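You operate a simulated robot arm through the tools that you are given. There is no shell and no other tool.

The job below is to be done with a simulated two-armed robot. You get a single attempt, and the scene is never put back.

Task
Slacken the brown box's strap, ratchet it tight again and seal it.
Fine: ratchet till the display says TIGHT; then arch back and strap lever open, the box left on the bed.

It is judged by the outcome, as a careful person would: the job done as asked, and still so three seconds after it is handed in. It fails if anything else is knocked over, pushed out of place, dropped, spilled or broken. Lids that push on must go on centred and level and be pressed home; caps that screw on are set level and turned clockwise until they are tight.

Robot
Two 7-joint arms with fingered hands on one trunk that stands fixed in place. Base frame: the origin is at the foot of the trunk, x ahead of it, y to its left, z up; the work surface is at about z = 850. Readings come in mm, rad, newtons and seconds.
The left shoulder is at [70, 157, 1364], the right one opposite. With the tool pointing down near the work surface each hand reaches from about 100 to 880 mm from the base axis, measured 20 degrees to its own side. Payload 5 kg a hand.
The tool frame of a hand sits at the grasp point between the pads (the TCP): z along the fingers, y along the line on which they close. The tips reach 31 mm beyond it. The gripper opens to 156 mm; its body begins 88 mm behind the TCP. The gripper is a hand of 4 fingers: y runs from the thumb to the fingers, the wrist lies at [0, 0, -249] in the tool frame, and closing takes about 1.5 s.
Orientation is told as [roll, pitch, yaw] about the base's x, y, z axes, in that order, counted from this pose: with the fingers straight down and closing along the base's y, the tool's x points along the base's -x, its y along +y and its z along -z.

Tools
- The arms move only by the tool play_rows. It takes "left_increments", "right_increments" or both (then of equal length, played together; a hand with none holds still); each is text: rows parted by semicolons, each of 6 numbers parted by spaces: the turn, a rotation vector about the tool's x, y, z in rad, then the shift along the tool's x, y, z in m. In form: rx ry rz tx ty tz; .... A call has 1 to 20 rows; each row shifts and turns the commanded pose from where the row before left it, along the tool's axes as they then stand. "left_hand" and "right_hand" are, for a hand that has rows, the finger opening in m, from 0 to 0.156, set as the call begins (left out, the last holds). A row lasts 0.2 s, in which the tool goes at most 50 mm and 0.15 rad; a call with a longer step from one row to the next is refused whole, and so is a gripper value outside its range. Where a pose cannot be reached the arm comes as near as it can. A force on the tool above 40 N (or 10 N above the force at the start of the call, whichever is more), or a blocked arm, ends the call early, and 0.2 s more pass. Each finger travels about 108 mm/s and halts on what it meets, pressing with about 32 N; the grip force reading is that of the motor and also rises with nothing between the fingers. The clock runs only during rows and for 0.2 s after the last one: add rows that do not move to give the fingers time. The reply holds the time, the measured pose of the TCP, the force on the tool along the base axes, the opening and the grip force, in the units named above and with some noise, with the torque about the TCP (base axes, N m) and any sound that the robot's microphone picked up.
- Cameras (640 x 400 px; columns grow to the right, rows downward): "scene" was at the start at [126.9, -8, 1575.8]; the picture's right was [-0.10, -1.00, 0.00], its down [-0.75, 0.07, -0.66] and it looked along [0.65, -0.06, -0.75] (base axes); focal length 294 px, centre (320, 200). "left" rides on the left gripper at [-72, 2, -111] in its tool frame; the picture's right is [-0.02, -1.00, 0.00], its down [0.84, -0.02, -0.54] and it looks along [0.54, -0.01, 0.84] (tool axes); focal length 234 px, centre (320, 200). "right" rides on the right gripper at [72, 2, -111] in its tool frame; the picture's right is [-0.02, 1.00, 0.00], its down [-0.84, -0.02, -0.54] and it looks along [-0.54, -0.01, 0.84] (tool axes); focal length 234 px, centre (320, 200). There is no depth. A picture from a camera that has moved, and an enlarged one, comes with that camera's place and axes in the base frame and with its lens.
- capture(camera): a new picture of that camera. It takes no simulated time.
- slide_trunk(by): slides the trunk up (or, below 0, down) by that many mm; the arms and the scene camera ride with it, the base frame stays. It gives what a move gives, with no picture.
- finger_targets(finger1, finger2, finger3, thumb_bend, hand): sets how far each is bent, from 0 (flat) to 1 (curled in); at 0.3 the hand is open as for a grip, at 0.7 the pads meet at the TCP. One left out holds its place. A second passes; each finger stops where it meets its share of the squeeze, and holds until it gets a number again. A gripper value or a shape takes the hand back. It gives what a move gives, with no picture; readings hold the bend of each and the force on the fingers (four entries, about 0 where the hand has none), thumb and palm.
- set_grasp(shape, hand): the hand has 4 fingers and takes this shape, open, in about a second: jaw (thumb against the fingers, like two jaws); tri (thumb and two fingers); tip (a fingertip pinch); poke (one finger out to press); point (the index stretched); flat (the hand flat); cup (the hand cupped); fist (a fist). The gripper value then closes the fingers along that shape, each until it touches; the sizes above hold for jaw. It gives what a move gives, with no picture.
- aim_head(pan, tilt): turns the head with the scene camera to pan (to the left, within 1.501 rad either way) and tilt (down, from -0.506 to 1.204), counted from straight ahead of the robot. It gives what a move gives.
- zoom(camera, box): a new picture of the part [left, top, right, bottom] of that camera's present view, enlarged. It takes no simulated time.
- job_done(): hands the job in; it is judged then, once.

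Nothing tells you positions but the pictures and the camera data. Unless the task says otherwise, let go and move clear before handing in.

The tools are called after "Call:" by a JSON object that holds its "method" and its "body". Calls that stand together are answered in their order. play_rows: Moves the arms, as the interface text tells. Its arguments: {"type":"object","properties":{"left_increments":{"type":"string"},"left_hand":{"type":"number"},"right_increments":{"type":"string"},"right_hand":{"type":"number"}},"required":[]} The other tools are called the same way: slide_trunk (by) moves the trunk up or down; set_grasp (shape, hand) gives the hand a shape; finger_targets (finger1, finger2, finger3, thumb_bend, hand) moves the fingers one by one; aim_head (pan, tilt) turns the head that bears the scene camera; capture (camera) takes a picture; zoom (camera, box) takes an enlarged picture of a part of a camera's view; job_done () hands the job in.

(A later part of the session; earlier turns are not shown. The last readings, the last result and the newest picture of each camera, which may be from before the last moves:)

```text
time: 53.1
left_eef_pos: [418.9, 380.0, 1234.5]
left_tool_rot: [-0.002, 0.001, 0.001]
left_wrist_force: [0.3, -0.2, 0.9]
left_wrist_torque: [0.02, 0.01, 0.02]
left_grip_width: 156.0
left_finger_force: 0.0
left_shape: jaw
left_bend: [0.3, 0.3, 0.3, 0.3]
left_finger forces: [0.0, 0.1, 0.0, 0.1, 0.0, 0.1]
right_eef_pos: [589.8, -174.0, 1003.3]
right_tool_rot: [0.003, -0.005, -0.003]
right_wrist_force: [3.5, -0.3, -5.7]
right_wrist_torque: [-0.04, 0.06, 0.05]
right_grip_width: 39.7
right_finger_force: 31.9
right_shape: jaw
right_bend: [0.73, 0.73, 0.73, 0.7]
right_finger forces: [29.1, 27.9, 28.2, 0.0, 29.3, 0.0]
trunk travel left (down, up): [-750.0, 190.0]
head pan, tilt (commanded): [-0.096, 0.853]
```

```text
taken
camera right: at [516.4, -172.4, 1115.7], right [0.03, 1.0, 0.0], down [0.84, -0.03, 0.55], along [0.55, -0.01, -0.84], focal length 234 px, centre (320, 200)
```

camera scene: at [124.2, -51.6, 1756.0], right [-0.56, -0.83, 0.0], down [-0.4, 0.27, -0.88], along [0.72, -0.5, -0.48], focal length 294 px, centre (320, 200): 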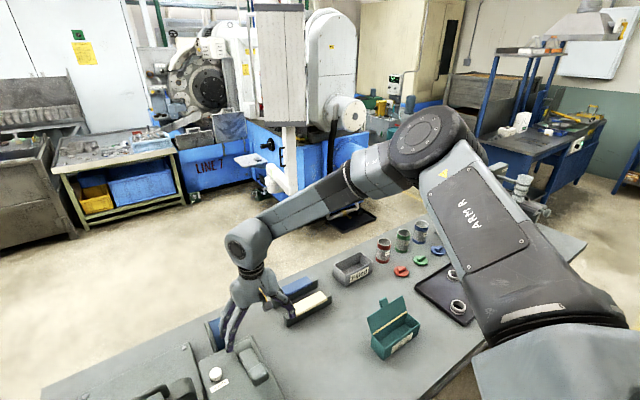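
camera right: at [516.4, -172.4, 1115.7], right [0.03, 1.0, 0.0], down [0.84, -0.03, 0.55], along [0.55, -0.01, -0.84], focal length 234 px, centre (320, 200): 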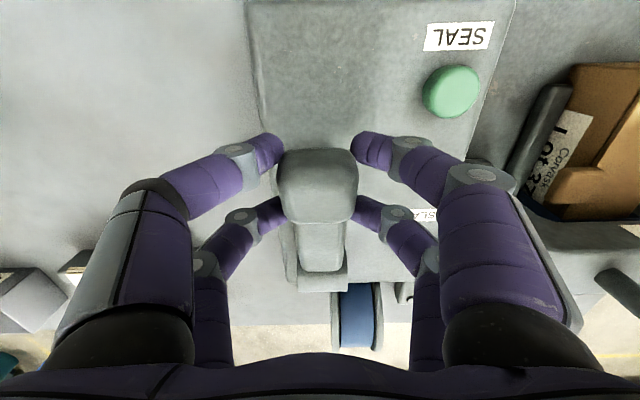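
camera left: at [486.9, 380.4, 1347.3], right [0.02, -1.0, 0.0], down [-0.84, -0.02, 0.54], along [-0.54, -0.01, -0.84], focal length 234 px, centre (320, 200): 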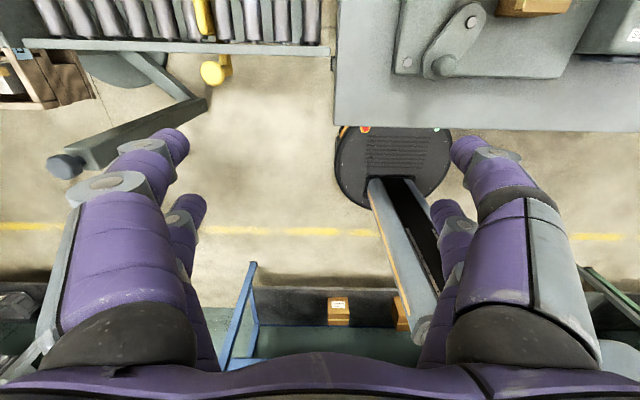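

The grip is held. I lift about 10 mm along the arc, rotating the hand with it.

Call:
{"method": "play_rows", "body": {"right_increments": "0 0.04 0 -0.0012 0 -0.0049; 0 0.04 0 -0.0012 0 -0.0049; 0 0 0 0 0 0"}}

Call:
{"method": "zoom", "body": {"camera": "scene", "box": [290, 150, 410, 275]}}

```text
time: 53.7
left_eef_pos: [419.9, 379.6, 1232.9]
left_tool_rot: [0.001, 0.005, 0.002]
left_wrist_force: [-0.3, 0.1, -0.5]
left_wrist_torque: [0.01, -0.06, 0.02]
left_grip_width: 155.8
left_finger_force: 0.1
left_shape: jaw
left_bend: [0.3, 0.3, 0.3, 0.3]
left_finger forces: [0.0, 0.1, 0.0, 0.0, 0.1, 0.0]
right_eef_pos: [590.4, -174.7, 1004.8]
right_tool_rot: [0.0, 0.074, -0.004]
right_wrist_force: [11.8, 6.9, -30.7]
right_wrist_torque: [0.27, -1.02, -0.06]
right_grip_width: 37.5
right_finger_force: 31.9
right_shape: jaw
right_bend: [0.72, 0.73, 0.74, 0.7]
right_finger forces: [27.7, 34.2, 30.2, 0.1, 25.3, 0.1]
trunk travel left (down, up): [-750.0, 190.0]
head pan, tilt (commanded): [-0.096, 0.853]
stopped in row 3 (right hand): the force on the tool passed its limit at 44 N (the readings are from after the stop); the commanded pose is now the measured one
```

```text
3.20 times, centred on (350, 212) of scene
camera zoom: at [131.1, -7.7, 1575.2], right [-0.1, -1.0, 0.0], down [-0.75, 0.07, -0.66], along [0.65, -0.06, -0.76], focal length 941 px, centre (224, 160)
```

zoom: 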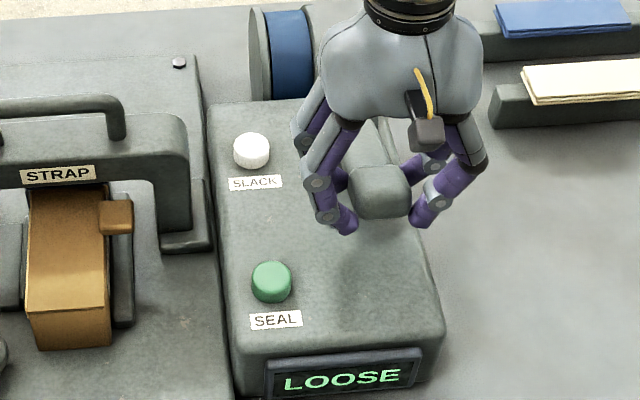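

Upward is a hard stop, so the working stroke is indeed downward. I release, level the hand, close the fingers, and will pump several full strokes, checking the display after each.

Call:
{"method": "play_rows", "body": {"right_increments": "0 0 0 0 0 0; 0 0 0 0 0 0; 0 0 0 0 0 0; 0 0 0 0 0 0; 0 0 0 0 0 -0.03; 0 -0.074 0 0 0 -0.03; 0 0 0 0.003 0 0; 0 0 0 0 0 0", "right_hand": 0.11}}

Call:
{"method": "play_rows", "body": {"right_increments": "0 0 0 0 0 0; 0 0 0 0 0 0; 0 0 0 0 0 0; 0 0 0 0 0 0; 0 0 0 0 0 0; 0 0 0 0 0 0; 0 0 0 0 0 0", "right_hand": 0}}

Call:
{"method": "zoom", "body": {"camera": "scene", "box": [290, 150, 410, 275]}}

```text
time: 55.5
left_eef_pos: [417.8, 379.9, 1234.4]
left_tool_rot: [-0.001, 0.002, 0.001]
left_wrist_force: [0.2, -0.5, -0.6]
left_wrist_torque: [0.0, 0.02, -0.03]
left_grip_width: 155.8
left_finger_force: 0.1
left_shape: jaw
left_bend: [0.3, 0.3, 0.3, 0.3]
left_finger forces: [0.1, 0.0, 0.0, 0.0, 0.0, 0.0]
right_eef_pos: [589.0, -175.4, 1068.3]
right_tool_rot: [0.003, -0.003, -0.001]
right_wrist_force: [0.3, 0.3, 0.8]
right_wrist_torque: [0.0, 0.01, 0.01]
right_grip_width: 109.5
right_finger_force: 0.0
right_shape: jaw
right_bend: [0.28, 0.28, 0.28, 0.59]
right_finger forces: [0.0, 0.0, 0.0, 0.0, 0.0, 0.1]
trunk travel left (down, up): [-750.0, 190.0]
head pan, tilt (commanded): [-0.096, 0.853]
```

```text
time: 57.1
left_eef_pos: [417.6, 379.3, 1235.3]
left_tool_rot: [0.001, -0.001, -0.001]
left_wrist_force: [0.4, -0.1, -0.1]
left_wrist_torque: [0.02, -0.01, -0.01]
left_grip_width: 156.1
left_finger_force: 0.1
left_shape: jaw
left_bend: [0.3, 0.3, 0.3, 0.3]
left_finger forces: [0.0, 0.0, 0.0, 0.0, 0.0, 0.0]
right_eef_pos: [590.9, -176.3, 1069.0]
right_tool_rot: [0.002, -0.001, -0.002]
right_wrist_force: [0.4, 0.1, -0.4]
right_wrist_torque: [-0.01, 0.03, -0.02]
right_grip_width: 0.0
right_finger_force: 32.0
right_shape: jaw
right_bend: [0.7, 0.7, 0.7, 0.7]
right_finger forces: [0.0, 0.0, 0.1, 0.0, 0.0, 0.1]
trunk travel left (down, up): [-750.0, 190.0]
head pan, tilt (commanded): [-0.096, 0.853]
```

```text
3.20 times, centred on (350, 212) of scene
camera zoom: at [126.8, -8.0, 1575.7], right [-0.1, -1.0, 0.0], down [-0.75, 0.07, -0.66], along [0.65, -0.06, -0.75], focal length 941 px, centre (224, 160)
```

zoom: 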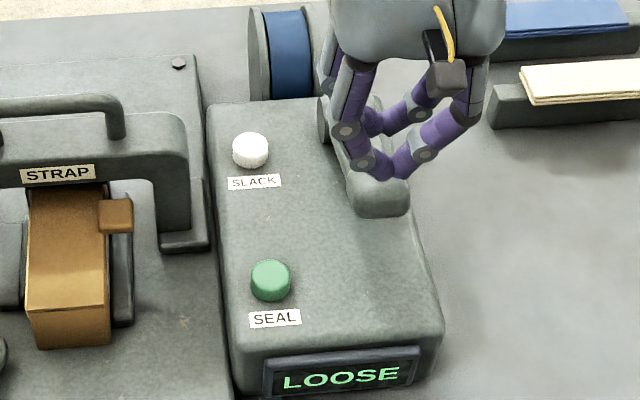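

I press down in stages now to learn the force along the stroke.

Call:
{"method": "play_rows", "body": {"right_increments": "0 0 0 0.004 0 0.008; 0 0 0 0 0 0.008; 0 0 0 0 0 0.008; 0 0 0 0 0 0.008; 0 0 0 0 0 0.008; 0 0 0 0 0 0"}}

Call:
{"method": "play_rows", "body": {"right_increments": "0 0 0 0 0 0.005; 0 0 0 0 0 0.005; 0 0 0 0 0 0"}}

Call:
{"method": "play_rows", "body": {"right_increments": "0 0 0 0 0 0.005; 0 0 0 0 0 0.005; 0 0 0 0 0 0"}}

```text
time: 58.5
left_eef_pos: [412.7, 379.8, 1236.3]
left_tool_rot: [0.0, -0.004, -0.001]
left_wrist_force: [-0.9, 0.9, 0.0]
left_wrist_torque: [0.01, -0.01, 0.02]
left_grip_width: 156.2
left_finger_force: 0.0
left_shape: jaw
left_bend: [0.3, 0.3, 0.3, 0.3]
left_finger forces: [0.0, 0.1, 0.1, 0.0, 0.0, 0.1]
right_eef_pos: [580.4, -174.4, 1029.5]
right_tool_rot: [-0.001, 0.0, 0.0]
right_wrist_force: [-23.9, 1.5, 8.5]
right_wrist_torque: [0.06, 0.94, 0.08]
right_grip_width: 0.0
right_finger_force: 32.2
right_shape: jaw
right_bend: [0.7, 0.7, 0.7, 0.7]
right_finger forces: [0.0, 0.1, 0.0, 0.1, 0.1, 0.0]
trunk travel left (down, up): [-750.0, 190.0]
head pan, tilt (commanded): [-0.096, 0.853]
```

```text
time: 59.3
left_eef_pos: [411.8, 379.4, 1237.2]
left_tool_rot: [0.0, -0.004, -0.001]
left_wrist_force: [-0.2, 1.2, -0.1]
left_wrist_torque: [0.01, 0.04, 0.0]
left_grip_width: 156.0
left_finger_force: 0.1
left_shape: jaw
left_bend: [0.3, 0.3, 0.3, 0.3]
left_finger forces: [0.1, 0.0, 0.1, 0.0, 0.0, 0.0]
right_eef_pos: [578.6, -174.7, 1020.7]
right_tool_rot: [0.0, 0.001, -0.002]
right_wrist_force: [-33.8, 1.4, 10.4]
right_wrist_torque: [0.12, 1.32, 0.12]
right_grip_width: 0.0
right_finger_force: 32.1
right_shape: jaw
right_bend: [0.7, 0.7, 0.7, 0.7]
right_finger forces: [0.0, 0.0, 0.1, 0.0, 0.0, 0.0]
trunk travel left (down, up): [-750.0, 190.0]
head pan, tilt (commanded): [-0.096, 0.853]
```

```text
time: 60.1
left_eef_pos: [409.7, 380.7, 1237.4]
left_tool_rot: [0.0, -0.005, 0.0]
left_wrist_force: [-0.2, 0.2, 0.2]
left_wrist_torque: [-0.02, 0.02, -0.01]
left_grip_width: 156.0
left_finger_force: 0.0
left_shape: jaw
left_bend: [0.3, 0.3, 0.3, 0.3]
left_finger forces: [0.1, 0.1, 0.1, 0.0, 0.1, 0.0]
right_eef_pos: [576.4, -175.2, 1010.7]
right_tool_rot: [-0.001, 0.002, 0.001]
right_wrist_force: [-39.7, 1.4, 11.5]
right_wrist_torque: [0.04, 1.08, 0.18]
right_grip_width: 0.0
right_finger_force: 32.0
right_shape: jaw
right_bend: [0.7, 0.7, 0.7, 0.7]
right_finger forces: [0.1, 0.0, 0.0, 0.0, 0.0, 0.0]
trunk travel left (down, up): [-750.0, 190.0]
head pan, tilt (commanded): [-0.096, 0.853]
```

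The sideways force shows the front fingertips slid down the grip's rounded front end. I lift off, move about 27 mm forward so they land on the grip's middle, and press again.

Call:
{"method": "play_rows", "body": {"right_increments": "0 0 0 0.002 0 -0.02; 0 0 0 0 0 -0.03; 0 0 0 -0.014 0 0; 0 0 0 -0.014 0 0; 0 0 0 0 0 0"}}

Call:
{"method": "capture", "body": {"camera": "right"}}

Call:
{"method": "zoom", "body": {"camera": "scene", "box": [290, 150, 410, 275]}}

```text
time: 61.3
left_eef_pos: [417.4, 379.8, 1234.5]
left_tool_rot: [-0.001, -0.001, 0.0]
left_wrist_force: [0.1, 0.5, -0.3]
left_wrist_torque: [0.0, 0.01, -0.02]
left_grip_width: 155.8
left_finger_force: 0.1
left_shape: jaw
left_bend: [0.3, 0.3, 0.3, 0.3]
left_finger forces: [0.0, 0.0, 0.1, 0.0, 0.0, 0.0]
right_eef_pos: [612.4, -173.1, 1057.7]
right_tool_rot: [0.001, -0.001, -0.002]
right_wrist_force: [0.0, 0.7, 0.5]
right_wrist_torque: [0.03, -0.02, 0.02]
right_grip_width: 0.0
right_finger_force: 31.7
right_shape: jaw
right_bend: [0.7, 0.7, 0.7, 0.7]
right_finger forces: [0.0, 0.0, 0.0, 0.1, 0.0, 0.0]
trunk travel left (down, up): [-750.0, 190.0]
head pan, tilt (commanded): [-0.096, 0.853]
```

```text
taken
camera right: at [539.4, -172.3, 1170.2], right [0.03, 1.0, 0.0], down [0.84, -0.02, 0.55], along [0.55, -0.01, -0.84], focal length 234 px, centre (320, 200)
```

right: 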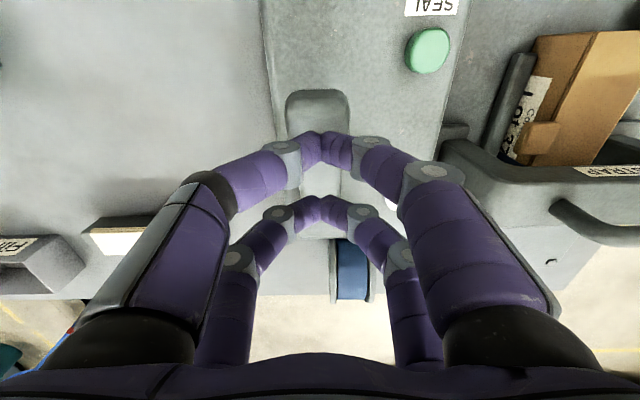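

```text
3.20 times, centred on (350, 212) of scene
camera zoom: at [127.0, -7.6, 1575.7], right [-0.1, -1.0, 0.0], down [-0.75, 0.07, -0.66], along [0.65, -0.06, -0.75], focal length 941 px, centre (224, 160)
```

zoom: 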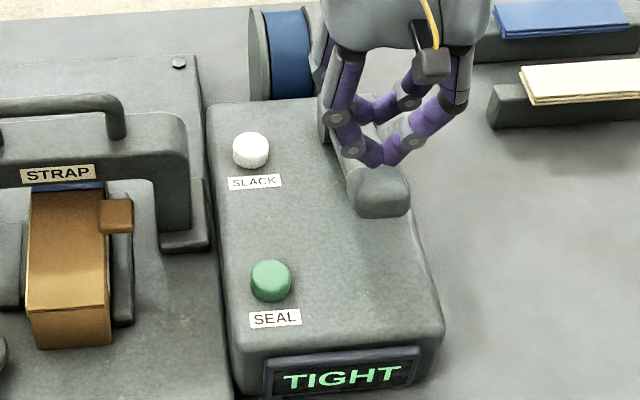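

The display now reads TIGHT, so I stop ratcheting. I raise the hand, open it clear of the handle, and move back toward the SEAL button.

Call:
{"method": "play_rows", "body": {"right_increments": "0 0 0 0 0 -0.04; 0 0 0 0.026 0 0; 0 0 0 0.026 0 0; 0 -0.1 0 0 0 0; 0 -0.1 0 0 0 0; 0 0 0 0 0 0; 0 0 0 0 0 0"}}

Call:
{"method": "play_rows", "body": {"right_increments": "0 0 0 0 0 0; 0 0 0 0 0 0; 0 0 0 0 0 0; 0 0 0 0 0 0; 0 0 0 0 0 0; 0 0 0 0 0 0; 0 0 0 0 0 0; 0 0 0 0 0 0", "right_hand": 0.156}}

Call:
{"method": "capture", "body": {"camera": "right"}}

Call:
{"method": "zoom", "body": {"camera": "scene", "box": [290, 170, 410, 275]}}

```text
time: 62.9
left_eef_pos: [418.0, 378.9, 1235.8]
left_tool_rot: [0.001, -0.001, 0.0]
left_wrist_force: [-0.1, 0.5, -0.4]
left_wrist_torque: [-0.03, 0.01, -0.02]
left_grip_width: 155.6
left_finger_force: 0.0
left_shape: jaw
left_bend: [0.3, 0.3, 0.3, 0.3]
left_finger forces: [0.0, 0.0, 0.0, 0.1, 0.1, 0.0]
right_eef_pos: [560.8, -173.4, 1097.5]
right_tool_rot: [0.001, -0.201, -0.002]
right_wrist_force: [0.4, 1.1, 0.2]
right_wrist_torque: [0.0, 0.02, -0.02]
right_grip_width: 0.0
right_finger_force: 32.0
right_shape: jaw
right_bend: [0.7, 0.7, 0.7, 0.7]
right_finger forces: [0.0, 0.0, 0.0, 0.1, 0.0, 0.1]
trunk travel left (down, up): [-750.0, 190.0]
head pan, tilt (commanded): [-0.096, 0.853]
```

```text
time: 64.7
left_eef_pos: [418.4, 380.0, 1235.7]
left_tool_rot: [0.003, -0.001, 0.0]
left_wrist_force: [0.2, -1.5, 0.5]
left_wrist_torque: [0.01, 0.02, 0.02]
left_grip_width: 156.0
left_finger_force: 0.1
left_shape: jaw
left_bend: [0.3, 0.3, 0.3, 0.3]
left_finger forces: [0.1, 0.1, 0.2, 0.0, 0.1, 0.1]
right_eef_pos: [558.5, -174.4, 1096.4]
right_tool_rot: [0.003, -0.201, -0.002]
right_wrist_force: [0.5, -0.2, 0.2]
right_wrist_torque: [0.01, 0.03, 0.02]
right_grip_width: 156.0
right_finger_force: 0.1
right_shape: jaw
right_bend: [0.3, 0.3, 0.3, 0.3]
right_finger forces: [0.0, 0.0, 0.0, 0.1, 0.0, 0.0]
trunk travel left (down, up): [-750.0, 190.0]
head pan, tilt (commanded): [-0.096, 0.853]
```

```text
taken
camera right: at [466.4, -172.0, 1193.2], right [0.03, 1.0, 0.01], down [0.71, -0.02, 0.7], along [0.7, -0.01, -0.71], focal length 234 px, centre (320, 200)
```

right: 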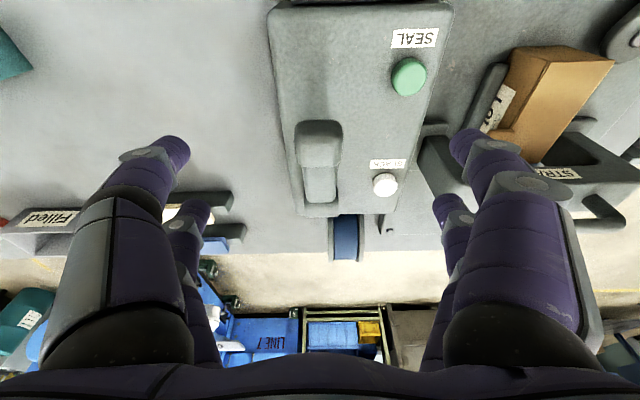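

```text
3.81 times, centred on (350, 222) of scene
camera zoom: at [126.7, -7.9, 1575.7], right [-0.1, -1.0, 0.0], down [-0.75, 0.07, -0.66], along [0.65, -0.06, -0.75], focal length 1120 px, centre (206, 114)
```

zoom: 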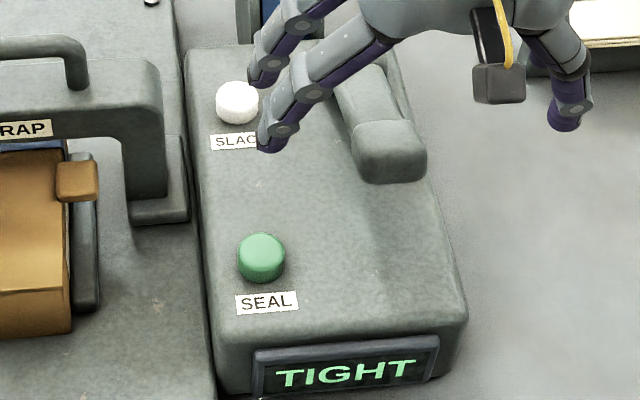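

SEAL is at about (543, -86, 950) and the display still reads TIGHT. I come down so the near left fingertip is just above SEAL.

Call:
{"method": "play_rows", "body": {"right_increments": "0 0 0 0.0064 -0.0013 0.0314; 0 0 0 0.0064 -0.0013 0.0314; 0 0 0 0.0064 -0.0013 0.0314; 0 0 0 0 0 0"}}

Call:
{"method": "capture", "body": {"camera": "right"}}

Call:
{"method": "zoom", "body": {"camera": "scene", "box": [290, 170, 410, 275]}}

```text
time: 65.7
left_eef_pos: [416.7, 380.4, 1235.5]
left_tool_rot: [-0.001, 0.001, 0.0]
left_wrist_force: [0.0, 0.9, 0.0]
left_wrist_torque: [0.02, 0.0, 0.0]
left_grip_width: 155.8
left_finger_force: 0.1
left_shape: jaw
left_bend: [0.3, 0.3, 0.3, 0.3]
left_finger forces: [0.0, 0.0, 0.0, 0.1, 0.0, 0.1]
right_eef_pos: [562.1, -176.1, 1002.1]
right_tool_rot: [0.001, -0.2, -0.002]
right_wrist_force: [-0.5, 0.0, 0.9]
right_wrist_torque: [-0.01, 0.01, -0.02]
right_grip_width: 155.7
right_finger_force: 0.1
right_shape: jaw
right_bend: [0.3, 0.3, 0.3, 0.3]
right_finger forces: [0.0, 0.0, 0.0, 0.0, 0.1, 0.0]
trunk travel left (down, up): [-750.0, 190.0]
head pan, tilt (commanded): [-0.096, 0.853]
```

```text
taken
camera right: at [467.4, -174.7, 1098.6], right [0.03, 1.0, 0.01], down [0.71, -0.02, 0.7], along [0.7, -0.01, -0.71], focal length 234 px, centre (320, 200)
```

right: 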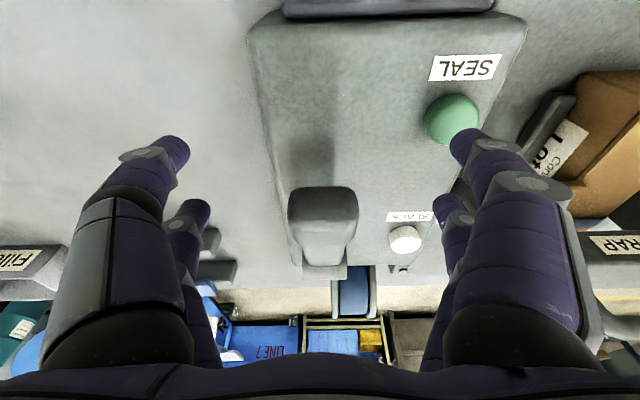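

```text
3.81 times, centred on (350, 222) of scene
camera zoom: at [126.3, -7.9, 1575.8], right [-0.1, -1.0, 0.0], down [-0.75, 0.07, -0.66], along [0.65, -0.06, -0.75], focal length 1120 px, centre (206, 114)
```

zoom: 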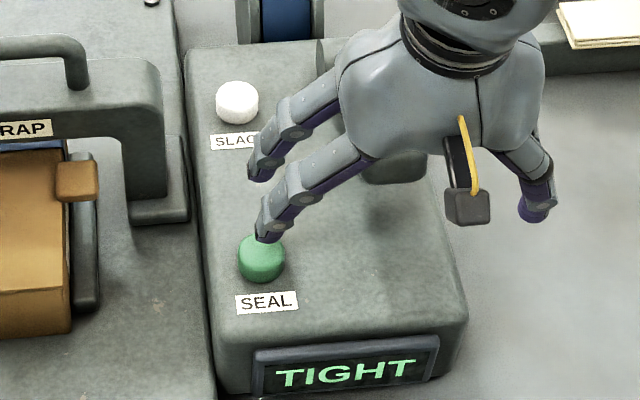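

The fingertip is over the SEAL button. I press down in small steps until it clicks.

Call:
{"method": "play_rows", "body": {"right_increments": "0 0 0 -0.0022 0 0.0045; 0 0 0 0.0008 0 0.0039; 0 0 0 0.0008 0 0.0039; 0 0 0 0.0008 0 0.0039"}}

```text
time: 66.7
left_eef_pos: [417.5, 378.7, 1234.2]
left_tool_rot: [-0.001, -0.002, 0.0]
left_wrist_force: [0.2, -0.3, 0.5]
left_wrist_torque: [0.0, -0.01, -0.03]
left_grip_width: 155.9
left_finger_force: 0.1
left_shape: jaw
left_bend: [0.3, 0.3, 0.3, 0.3]
left_finger forces: [0.0, 0.0, 0.0, 0.0, 0.1, 0.0]
right_eef_pos: [563.0, -177.1, 986.1]
right_tool_rot: [0.002, -0.2, -0.001]
right_wrist_force: [-0.2, -1.4, 0.5]
right_wrist_torque: [0.0, 0.02, -0.02]
right_grip_width: 155.8
right_finger_force: 0.1
right_shape: jaw
right_bend: [0.3, 0.3, 0.3, 0.3]
right_finger forces: [0.2, 0.0, 0.0, 0.1, 0.0, 0.0]
trunk travel left (down, up): [-750.0, 190.0]
head pan, tilt (commanded): [-0.096, 0.853]
```

The tip is just at the button top (no force yet). I press a few millimetres further.

Call:
{"method": "play_rows", "body": {"right_increments": "0 0 0 0.0006 0 0.003; 0 0 0 0.0006 0 0.003"}}

Call:
{"method": "zoom", "body": {"camera": "scene", "box": [290, 170, 410, 275]}}

```text
time: 67.3
left_eef_pos: [417.7, 380.0, 1235.1]
left_tool_rot: [0.001, 0.001, 0.001]
left_wrist_force: [-0.2, -0.3, -0.6]
left_wrist_torque: [-0.02, 0.01, 0.01]
left_grip_width: 156.1
left_finger_force: 0.1
left_shape: jaw
left_bend: [0.3, 0.3, 0.3, 0.3]
left_finger forces: [0.0, 0.0, 0.0, 0.0, 0.1, 0.0]
right_eef_pos: [562.3, -178.8, 981.4]
right_tool_rot: [0.001, -0.201, -0.002]
right_wrist_force: [0.4, 0.2, 1.8]
right_wrist_torque: [0.18, 0.07, 0.01]
right_grip_width: 155.9
right_finger_force: 0.0
right_shape: jaw
right_bend: [0.3, 0.3, 0.3, 0.3]
right_finger forces: [2.3, 0.0, 0.0, 0.0, 0.0, 0.0]
trunk travel left (down, up): [-750.0, 190.0]
head pan, tilt (commanded): [-0.096, 0.853]
heard: click
```

```text
3.81 times, centred on (350, 222) of scene
camera zoom: at [126.7, -8.1, 1575.8], right [-0.1, -1.0, 0.0], down [-0.75, 0.07, -0.66], along [0.65, -0.06, -0.75], focal length 1120 px, centre (206, 114)
```

zoom: 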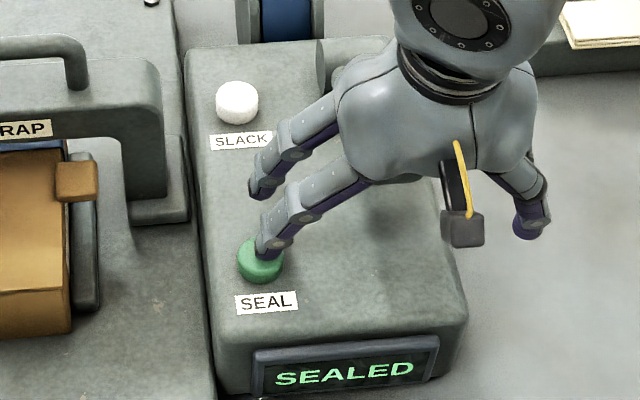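

The display reads SEALED. I withdraw the right hand upward and aside, then look at the arch and lever.

Call:
{"method": "play_rows", "body": {"right_increments": "0 0 0 -0.0073 0 -0.0359; 0 0 0 -0.0073 0 -0.0359; 0 0 0 -0.0073 0 -0.0359; 0 0.1 0 0 0 0; 0 0.1 0 0 0 0; 0 0 0 0.03 -0.03 -0.01; 0 0 0 0.03 -0.03 -0.01; 0 0 0 0.03 -0.03 -0.01; 0 0 0 0.03 -0.03 -0.01; 0 0 0 0 -0.04 0; 0 0 0 0 -0.04 0; 0 0 0 0 0 0"}}

Call:
{"method": "zoom", "body": {"camera": "scene", "box": [200, 150, 328, 230]}}

Call:
{"method": "zoom", "body": {"camera": "scene", "box": [190, 140, 410, 310]}}

```text
time: 69.9
left_eef_pos: [417.2, 381.7, 1235.1]
left_tool_rot: [-0.002, 0.001, 0.0]
left_wrist_force: [-0.5, 0.3, -0.4]
left_wrist_torque: [0.03, -0.01, -0.01]
left_grip_width: 155.7
left_finger_force: 0.1
left_shape: jaw
left_bend: [0.3, 0.3, 0.3, 0.3]
left_finger forces: [0.0, 0.0, 0.1, 0.0, 0.1, 0.0]
right_eef_pos: [440.6, -379.6, 1128.9]
right_tool_rot: [0.003, -0.002, -0.001]
right_wrist_force: [-0.5, 0.6, 0.1]
right_wrist_torque: [0.01, 0.01, -0.01]
right_grip_width: 156.1
right_finger_force: 0.0
right_shape: jaw
right_bend: [0.3, 0.3, 0.3, 0.3]
right_finger forces: [0.0, 0.1, 0.0, 0.0, 0.0, 0.0]
trunk travel left (down, up): [-750.0, 190.0]
head pan, tilt (commanded): [-0.096, 0.853]
```

```text
5.00 times, centred on (264, 190) of scene
camera zoom: at [125.7, -7.1, 1575.8], right [-0.1, -1.0, 0.0], down [-0.75, 0.07, -0.66], along [0.65, -0.06, -0.75], focal length 1470 px, centre (600, 250)
```

zoom: 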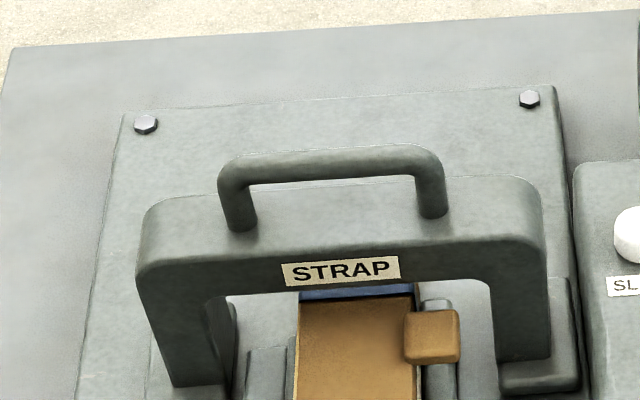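

```text
2.35 times, centred on (300, 225) of scene
camera zoom: at [125.7, -7.1, 1575.8], right [-0.1, -1.0, 0.0], down [-0.75, 0.07, -0.66], along [0.65, -0.06, -0.75], focal length 692 px, centre (367, 141)
```

zoom: 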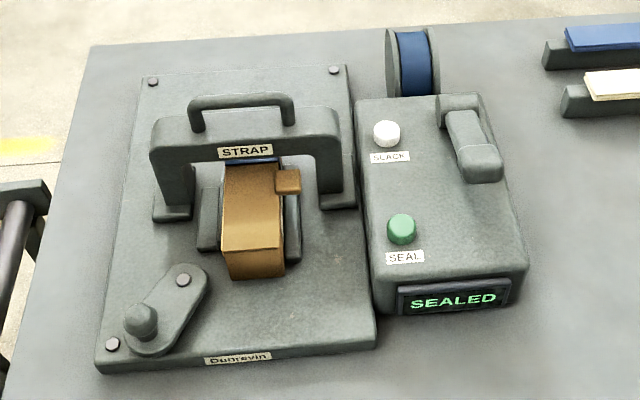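

The job is SEALED; remaining are the arch and the lever. To learn how the arch moves, I bring the left hand to the left side of the bed and turn it so its camera looks across at the arch.

Call:
{"method": "play_rows", "body": {"left_increments": "0 0 0 -0.03 -0.008 0.012; 0 0 0 -0.03 -0.008 0.012; 0 0 0 -0.03 -0.008 0.012; 0 0 0 -0.03 -0.008 0.012; 0 0 0 -0.03 -0.008 0.012; 0 0 -0.1428 0 0 0; 0 0 -0.1428 0 0 0; 0 0 -0.1428 0 0 0; 0 0 -0.1428 0 0 0; 0 0 -0.1428 0 0 0; 0 0 -0.1428 0 0 0; 0 0 -0.1428 0 0 0; 0 0 -0.1428 0 0 0; 0 0 -0.1428 0 0 0; 0 0 -0.1428 0 0 0; 0 0 -0.1428 0 0 0"}}

Call:
{"method": "capture", "body": {"camera": "left"}}

```text
time: 73.3
left_eef_pos: [568.2, 339.8, 1175.5]
left_tool_rot: [0.001, 0.0, 1.574]
left_wrist_force: [-1.6, 1.0, -0.2]
left_wrist_torque: [-0.01, 0.0, 0.03]
left_grip_width: 155.8
left_finger_force: 0.1
left_shape: jaw
left_bend: [0.3, 0.3, 0.3, 0.3]
left_finger forces: [0.0, 0.0, 0.0, 0.0, 0.1, 0.0]
right_eef_pos: [441.2, -379.6, 1128.7]
right_tool_rot: [0.003, -0.003, 0.0]
right_wrist_force: [-1.0, -0.1, 0.1]
right_wrist_torque: [-0.01, -0.01, -0.01]
right_grip_width: 155.8
right_finger_force: 0.0
right_shape: jaw
right_bend: [0.3, 0.3, 0.3, 0.3]
right_finger forces: [0.0, 0.0, 0.0, 0.0, 0.0, 0.0]
trunk travel left (down, up): [-750.0, 190.0]
head pan, tilt (commanded): [-0.096, 0.853]
```

```text
taken
camera left: at [565.9, 411.3, 1285.7], right [1.0, 0.03, 0.0], down [0.02, -0.84, 0.54], along [0.01, -0.54, -0.84], focal length 234 px, centre (320, 200)
```

left: 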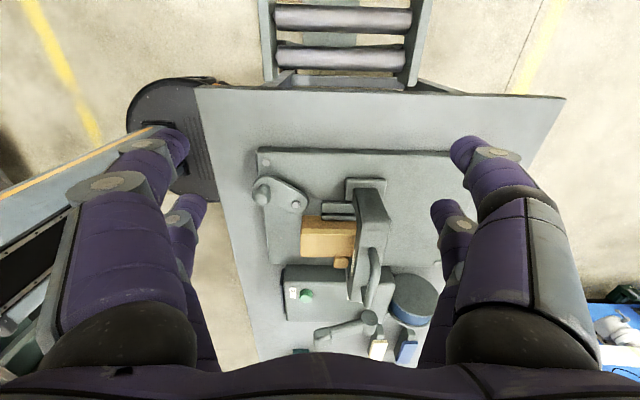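

Call:
{"method": "zoom", "body": {"camera": "left", "box": [240, 140, 440, 265]}}

Call:
{"method": "zoom", "body": {"camera": "left", "box": [320, 170, 400, 220]}}

```text
3.20 times, centred on (340, 202) of left
camera zoom: at [565.9, 411.3, 1285.7], right [1.0, 0.03, 0.0], down [0.02, -0.84, 0.54], along [0.01, -0.54, -0.84], focal length 749 px, centre (256, 192)
```

zoom: 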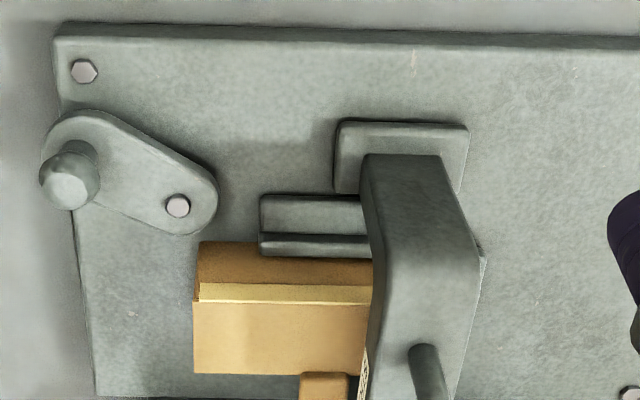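

```text
8.00 times, centred on (360, 195) of left
camera zoom: at [565.9, 411.3, 1285.7], right [1.0, 0.03, 0.0], down [0.02, -0.84, 0.54], along [0.01, -0.54, -0.84], focal length 1873 px, centre (0, 240)
```

zoom: 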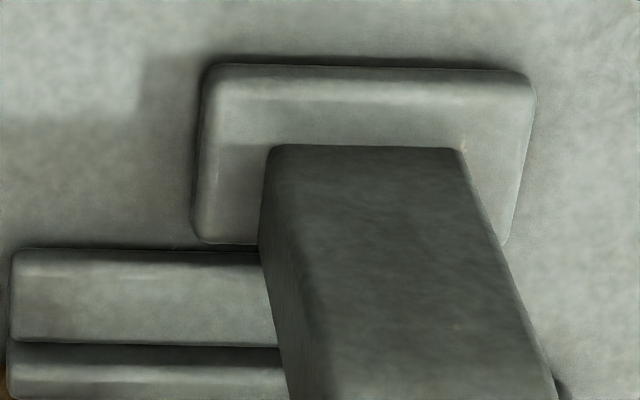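

The arch legs stand on foot blocks with clear bed behind it, so it either slides or tips backward; a gentle push on its crossbar from the front will tell. I turn the left hand straight, bring it over the box in front of the arch, and close it.

Call:
{"method": "play_rows", "body": {"left_increments": "0 0 0.1428 0 0 0; 0 0 0.1428 0 0 0; 0 0 0.1428 0 0 0; 0 0 0.1428 0 0 0; 0 0 0.1428 0 0 0; 0 0 0.1428 0 0 0; 0 0 0.1428 0 0 0; 0 0 0.1428 0 0 0; 0 0 0.1428 0 0 0; 0 0 0.1428 0 0 0; 0 0 0.1428 0 0 0; 0 0 0 0.005 -0.044 0; 0 0 0 0.005 -0.044 0; 0 0 0 0.005 -0.044 0; 0 0 0 0.005 -0.044 0; 0 0 0 0.005 -0.044 0; 0 0 0 0.005 -0.044 0; 0 0 0 0 0 0"}}

Call:
{"method": "play_rows", "body": {"left_increments": "0 -0.125 0 0 0 0; 0 -0.125 0 0 0 0; 0 -0.125 0 0 0 0; 0 -0.125 0 0 0 0; 0 0 0 0 0 0; 0 0 0 0 0 0; 0 0 0 0 0 0; 0 0 0 0 0 0", "left_hand": 0}}

Call:
{"method": "capture", "body": {"camera": "left"}}

Call:
{"method": "capture", "body": {"camera": "scene"}}

```text
time: 77.1
left_eef_pos: [536.1, 75.0, 1176.9]
left_tool_rot: [-0.001, -0.002, 0.001]
left_wrist_force: [-0.3, 0.1, 0.2]
left_wrist_torque: [-0.02, 0.02, 0.0]
left_grip_width: 155.8
left_finger_force: 0.1
left_shape: jaw
left_bend: [0.3, 0.3, 0.3, 0.3]
left_finger forces: [0.0, 0.0, 0.1, 0.0, 0.0, 0.0]
right_eef_pos: [442.0, -379.6, 1130.1]
right_tool_rot: [0.003, -0.002, -0.002]
right_wrist_force: [0.4, -0.1, 0.2]
right_wrist_torque: [-0.02, 0.04, -0.02]
right_grip_width: 155.8
right_finger_force: 0.1
right_shape: jaw
right_bend: [0.3, 0.3, 0.3, 0.3]
right_finger forces: [0.0, 0.1, 0.1, 0.0, 0.0, 0.0]
trunk travel left (down, up): [-750.0, 190.0]
head pan, tilt (commanded): [-0.096, 0.853]
```

```text
time: 78.9
left_eef_pos: [538.0, 75.5, 1175.3]
left_tool_rot: [0.0, -0.499, 0.001]
left_wrist_force: [-0.1, 0.8, 0.1]
left_wrist_torque: [-0.02, -0.01, 0.0]
left_grip_width: 0.0
left_finger_force: 32.1
left_shape: jaw
left_bend: [0.7, 0.7, 0.7, 0.7]
left_finger forces: [0.1, 0.0, 0.0, 0.0, 0.0, 0.0]
right_eef_pos: [441.3, -380.2, 1128.7]
right_tool_rot: [0.002, -0.001, -0.002]
right_wrist_force: [-0.1, 0.1, -0.1]
right_wrist_torque: [0.0, 0.0, 0.03]
right_grip_width: 155.9
right_finger_force: 0.1
right_shape: jaw
right_bend: [0.3, 0.3, 0.3, 0.3]
right_finger forces: [0.0, 0.0, 0.0, 0.0, 0.0, 0.0]
trunk travel left (down, up): [-750.0, 190.0]
head pan, tilt (commanded): [-0.096, 0.853]
```

```text
taken
camera left: at [548.7, 76.7, 1306.5], right [0.02, -1.0, 0.01], down [-1.0, -0.02, 0.08], along [-0.08, -0.01, -1.0], focal length 234 px, centre (320, 200)
```

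left: 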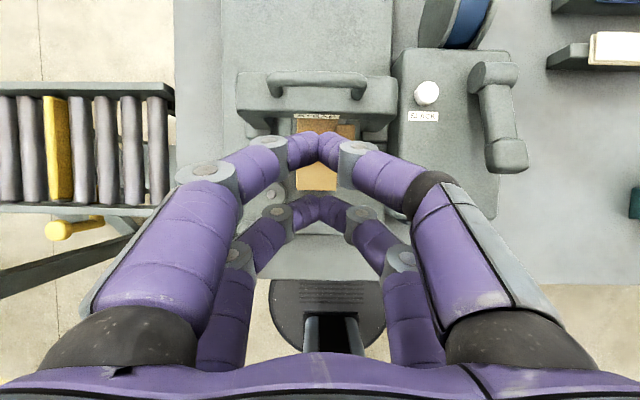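

```text
taken
camera scene: at [127.0, -8.2, 1575.7], right [-0.1, -1.0, 0.0], down [-0.75, 0.07, -0.66], along [0.65, -0.06, -0.75], focal length 294 px, centre (320, 200)
```

scene: 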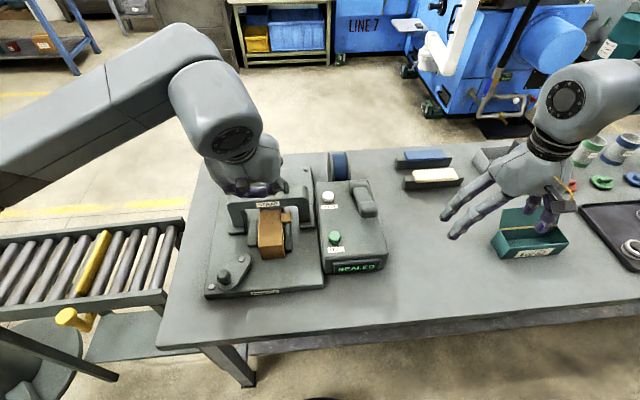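

From above I see the crossbar front at x≈634 and the handle bar at x≈655. I lower the closed left hand in front of the crossbar, above the box.

Call:
{"method": "play_rows", "body": {"left_increments": "0 0 0 0.0096 0.0005 0.033; 0 0 0 0.0096 0.0005 0.033; 0 0 0 0.0096 0.0005 0.033; 0 0 0 0.0096 0.0005 0.033; 0 0 0 0.0096 0.0005 0.033; 0 0 0 0 0 0"}}

Call:
{"method": "capture", "body": {"camera": "left"}}

Call:
{"method": "zoom", "body": {"camera": "scene", "box": [190, 150, 330, 240]}}

```text
time: 80.3
left_eef_pos: [575.4, 76.8, 1007.7]
left_tool_rot: [0.001, -0.5, 0.0]
left_wrist_force: [0.5, 0.0, 0.6]
left_wrist_torque: [0.01, -0.01, -0.01]
left_grip_width: 0.2
left_finger_force: 31.6
left_shape: jaw
left_bend: [0.7, 0.7, 0.7, 0.7]
left_finger forces: [0.0, 0.1, 0.0, 0.1, 0.0, 0.0]
right_eef_pos: [440.6, -380.2, 1129.2]
right_tool_rot: [0.001, -0.002, -0.002]
right_wrist_force: [-0.6, 0.4, -0.8]
right_wrist_torque: [0.0, 0.01, -0.03]
right_grip_width: 156.0
right_finger_force: 0.1
right_shape: jaw
right_bend: [0.3, 0.3, 0.3, 0.3]
right_finger forces: [0.0, 0.0, 0.0, 0.0, 0.0, 0.0]
trunk travel left (down, up): [-750.0, 190.0]
head pan, tilt (commanded): [-0.096, 0.853]
```

```text
taken
camera left: at [585.8, 77.3, 1139.5], right [0.02, -1.0, 0.01], down [-1.0, -0.02, 0.08], along [-0.08, -0.01, -1.0], focal length 234 px, centre (320, 200)
```

left: 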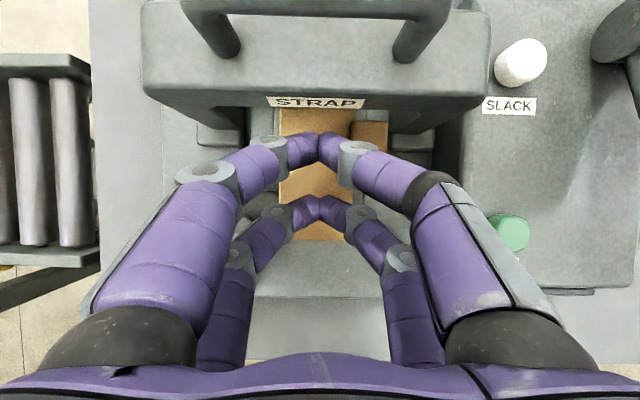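

```text
4.44 times, centred on (260, 195) of scene
camera zoom: at [126.3, -8.4, 1575.8], right [-0.1, -1.0, 0.0], down [-0.75, 0.07, -0.66], along [0.65, -0.06, -0.75], focal length 1306 px, centre (587, 222)
```

zoom: 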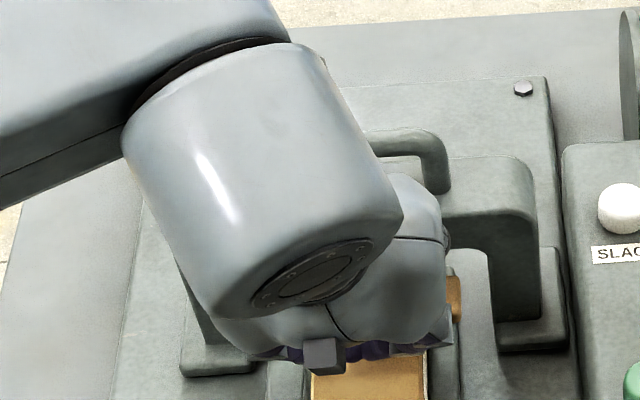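

The fingertips are about 22 mm in front of the crossbar. I push forward slowly and watch the force and the arch.

Call:
{"method": "play_rows", "body": {"left_increments": "0 0 0 -0.007 0 0.0038; 0 0 0 -0.007 0 0.0038; 0 0 0 -0.007 0 0.0038; 0 0 0 -0.0044 0 0.0024; 0 0 0 -0.0044 0 0.0024; 0 0 0 0 0 0"}}

Call:
{"method": "capture", "body": {"camera": "left"}}

```text
time: 81.7
left_eef_pos: [608.5, 79.0, 1008.3]
left_tool_rot: [0.001, -0.501, 0.001]
left_wrist_force: [0.1, -0.4, -1.1]
left_wrist_torque: [-0.03, 0.01, -0.02]
left_grip_width: 0.0
left_finger_force: 32.0
left_shape: jaw
left_bend: [0.7, 0.7, 0.7, 0.7]
left_finger forces: [0.0, 0.0, 0.1, 0.0, 0.0, 0.0]
right_eef_pos: [441.4, -378.7, 1128.9]
right_tool_rot: [0.001, -0.003, -0.002]
right_wrist_force: [-0.2, 1.0, -0.3]
right_wrist_torque: [0.0, -0.02, 0.0]
right_grip_width: 155.8
right_finger_force: 0.0
right_shape: jaw
right_bend: [0.3, 0.3, 0.3, 0.3]
right_finger forces: [0.0, 0.1, 0.1, 0.1, 0.1, 0.0]
trunk travel left (down, up): [-750.0, 190.0]
head pan, tilt (commanded): [-0.096, 0.853]
```

```text
taken
camera left: at [619.8, 79.9, 1139.2], right [0.02, -1.0, 0.01], down [-1.0, -0.02, 0.08], along [-0.08, -0.01, -1.0], focal length 234 px, centre (320, 200)
```

left: 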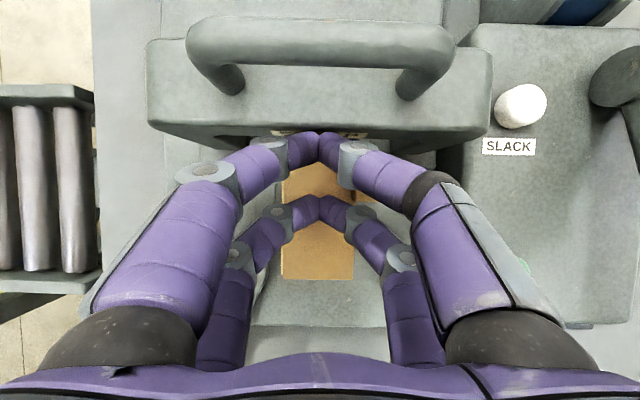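

The arch has already moved about 12 mm back with hardly any force. I continue pushing gently.

Call:
{"method": "play_rows", "body": {"left_increments": "0 0 0 -0.007 0 0.0038; 0 0 0 -0.007 0 0.0038; 0 0 0 -0.007 0 0.0038; 0 0 0 -0.007 0 0.0038; 0 0 0 -0.007 0 0.0038; 0 0 0 0 0 0"}}

Call:
{"method": "capture", "body": {"camera": "left"}}

Call:
{"method": "zoom", "body": {"camera": "scene", "box": [190, 140, 330, 240]}}

```text
time: 83.1
left_eef_pos: [648.8, 76.1, 1007.0]
left_tool_rot: [0.001, -0.501, 0.002]
left_wrist_force: [-0.5, 0.3, 0.2]
left_wrist_torque: [-0.01, -0.01, 0.01]
left_grip_width: 0.0
left_finger_force: 32.0
left_shape: jaw
left_bend: [0.7, 0.7, 0.7, 0.7]
left_finger forces: [0.0, 0.0, 0.1, 0.0, 0.1, 0.0]
right_eef_pos: [440.7, -380.5, 1128.5]
right_tool_rot: [0.001, -0.002, -0.002]
right_wrist_force: [-0.6, -0.4, -0.6]
right_wrist_torque: [-0.01, -0.01, -0.02]
right_grip_width: 155.8
right_finger_force: 0.1
right_shape: jaw
right_bend: [0.3, 0.3, 0.3, 0.3]
right_finger forces: [0.0, 0.0, 0.1, 0.0, 0.0, 0.0]
trunk travel left (down, up): [-750.0, 190.0]
head pan, tilt (commanded): [-0.096, 0.853]
```

```text
taken
camera left: at [659.4, 78.0, 1139.0], right [0.02, -1.0, 0.01], down [-1.0, -0.02, 0.08], along [-0.08, -0.01, -1.0], focal length 234 px, centre (320, 200)
```

left: 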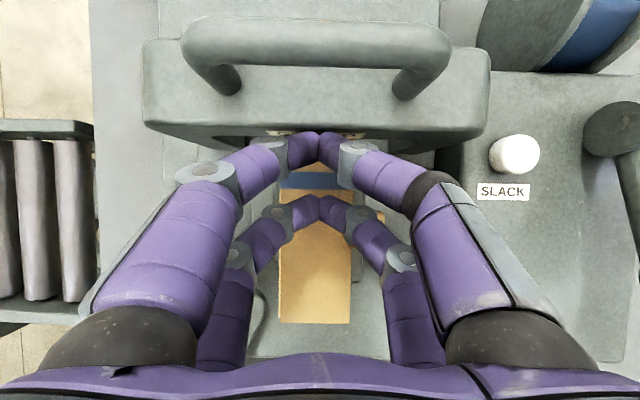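

```text
4.00 times, centred on (260, 190) of scene
camera zoom: at [126.5, -8.2, 1575.8], right [-0.1, -1.0, 0.0], down [-0.75, 0.07, -0.66], along [0.65, -0.06, -0.75], focal length 1176 px, centre (560, 240)
```

zoom: 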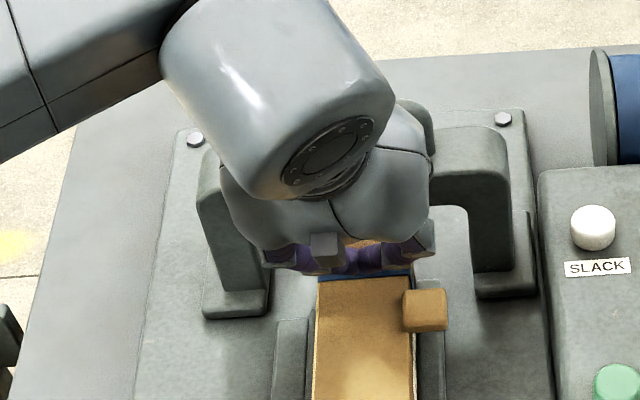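

The arch slides back on its feet, and the blue strap stays on the box. I keep pushing it toward its rear stop.

Call:
{"method": "play_rows", "body": {"left_increments": "0 0 0 -0.007 0 0.0038; 0 0 0 -0.007 0 0.0038; 0 0 0 -0.007 0 0.0038; 0 0 0 -0.007 0 0.0038; 0 0 0 -0.007 0 0.0038; 0 0 0 -0.007 0 0.0038; 0 0 0 0 0 0"}}

Call:
{"method": "capture", "body": {"camera": "left"}}

Call:
{"method": "zoom", "body": {"camera": "scene", "box": [190, 140, 330, 240]}}

```text
time: 84.7
left_eef_pos: [696.8, 76.8, 1007.7]
left_tool_rot: [0.0, -0.501, 0.0]
left_wrist_force: [0.5, 0.1, -0.5]
left_wrist_torque: [-0.03, 0.03, 0.0]
left_grip_width: 0.0
left_finger_force: 32.3
left_shape: jaw
left_bend: [0.7, 0.7, 0.7, 0.7]
left_finger forces: [0.0, 0.0, 0.0, 0.0, 0.1, 0.0]
right_eef_pos: [441.0, -380.1, 1128.4]
right_tool_rot: [0.003, -0.003, -0.001]
right_wrist_force: [-0.8, 0.0, 0.2]
right_wrist_torque: [-0.01, 0.02, 0.03]
right_grip_width: 155.7
right_finger_force: 0.1
right_shape: jaw
right_bend: [0.3, 0.3, 0.3, 0.3]
right_finger forces: [0.0, 0.1, 0.0, 0.1, 0.0, 0.0]
trunk travel left (down, up): [-750.0, 190.0]
head pan, tilt (commanded): [-0.096, 0.853]
```

```text
taken
camera left: at [706.6, 79.0, 1139.0], right [0.02, -1.0, 0.01], down [-1.0, -0.02, 0.08], along [-0.08, -0.01, -1.0], focal length 234 px, centre (320, 200)
```

left: 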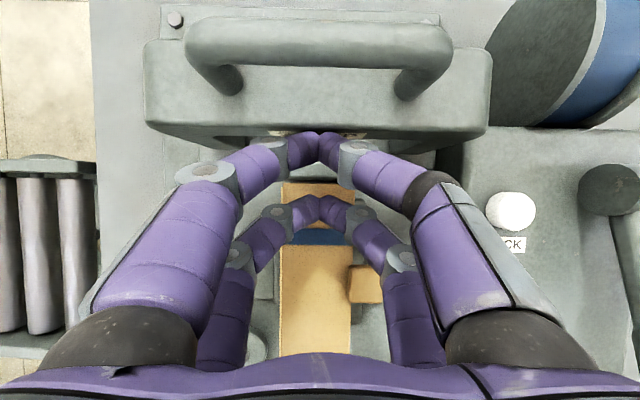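

```text
4.00 times, centred on (260, 190) of scene
camera zoom: at [126.6, -8.3, 1575.8], right [-0.1, -1.0, 0.0], down [-0.75, 0.07, -0.66], along [0.65, -0.06, -0.75], focal length 1176 px, centre (560, 240)
```

zoom: 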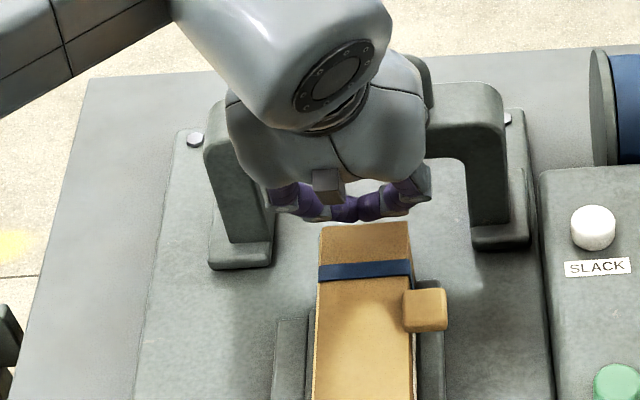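

The arch is now clear of the box and still sliding freely. I keep pushing until it meets its stop.

Call:
{"method": "play_rows", "body": {"left_increments": "0 0 0 -0.0053 0 0.0029; 0 0 0 -0.0053 0 0.0029; 0 0 0 -0.0053 0 0.0029; 0 0 0 -0.0053 0 0.0029; 0 0 0 -0.0053 0 0.0029; 0 0 0 -0.0053 0 0.0029; 0 0 0 0 0 0"}}

Call:
{"method": "capture", "body": {"camera": "left"}}

Call:
{"method": "zoom", "body": {"camera": "scene", "box": [190, 140, 330, 240]}}

```text
time: 86.3
left_eef_pos: [732.6, 78.8, 1007.4]
left_tool_rot: [0.0, -0.499, 0.0]
left_wrist_force: [-0.1, 0.4, -0.1]
left_wrist_torque: [-0.03, 0.0, 0.01]
left_grip_width: 0.0
left_finger_force: 32.3
left_shape: jaw
left_bend: [0.7, 0.7, 0.7, 0.7]
left_finger forces: [0.0, 0.0, 0.1, 0.0, 0.0, 0.0]
right_eef_pos: [442.3, -381.2, 1129.7]
right_tool_rot: [0.001, -0.003, 0.0]
right_wrist_force: [-0.2, -0.7, -0.3]
right_wrist_torque: [-0.01, -0.01, -0.03]
right_grip_width: 155.8
right_finger_force: 0.0
right_shape: jaw
right_bend: [0.3, 0.3, 0.3, 0.3]
right_finger forces: [0.0, 0.1, 0.1, 0.0, 0.1, 0.0]
trunk travel left (down, up): [-750.0, 190.0]
head pan, tilt (commanded): [-0.096, 0.853]
```

```text
taken
camera left: at [743.4, 79.8, 1138.5], right [0.02, -1.0, 0.01], down [-1.0, -0.02, 0.08], along [-0.08, -0.01, -1.0], focal length 234 px, centre (320, 200)
```

left: 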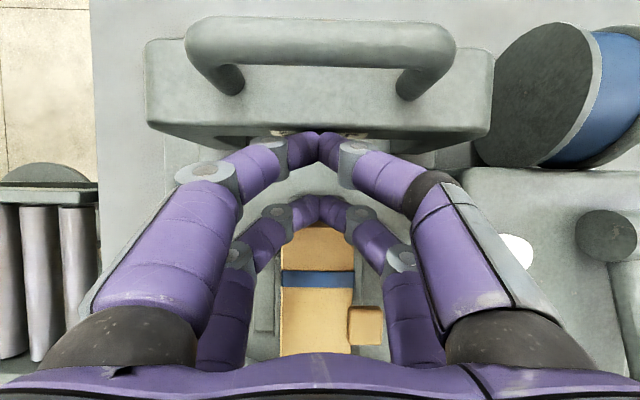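

```text
4.00 times, centred on (260, 190) of scene
camera zoom: at [126.6, -8.2, 1575.8], right [-0.1, -1.0, 0.0], down [-0.75, 0.07, -0.66], along [0.65, -0.06, -0.75], focal length 1176 px, centre (560, 240)
```

zoom: 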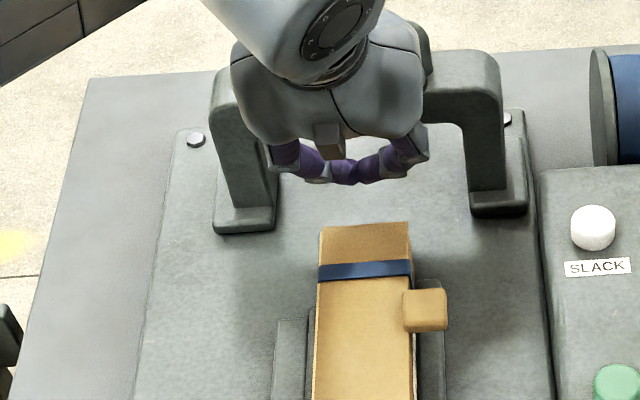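

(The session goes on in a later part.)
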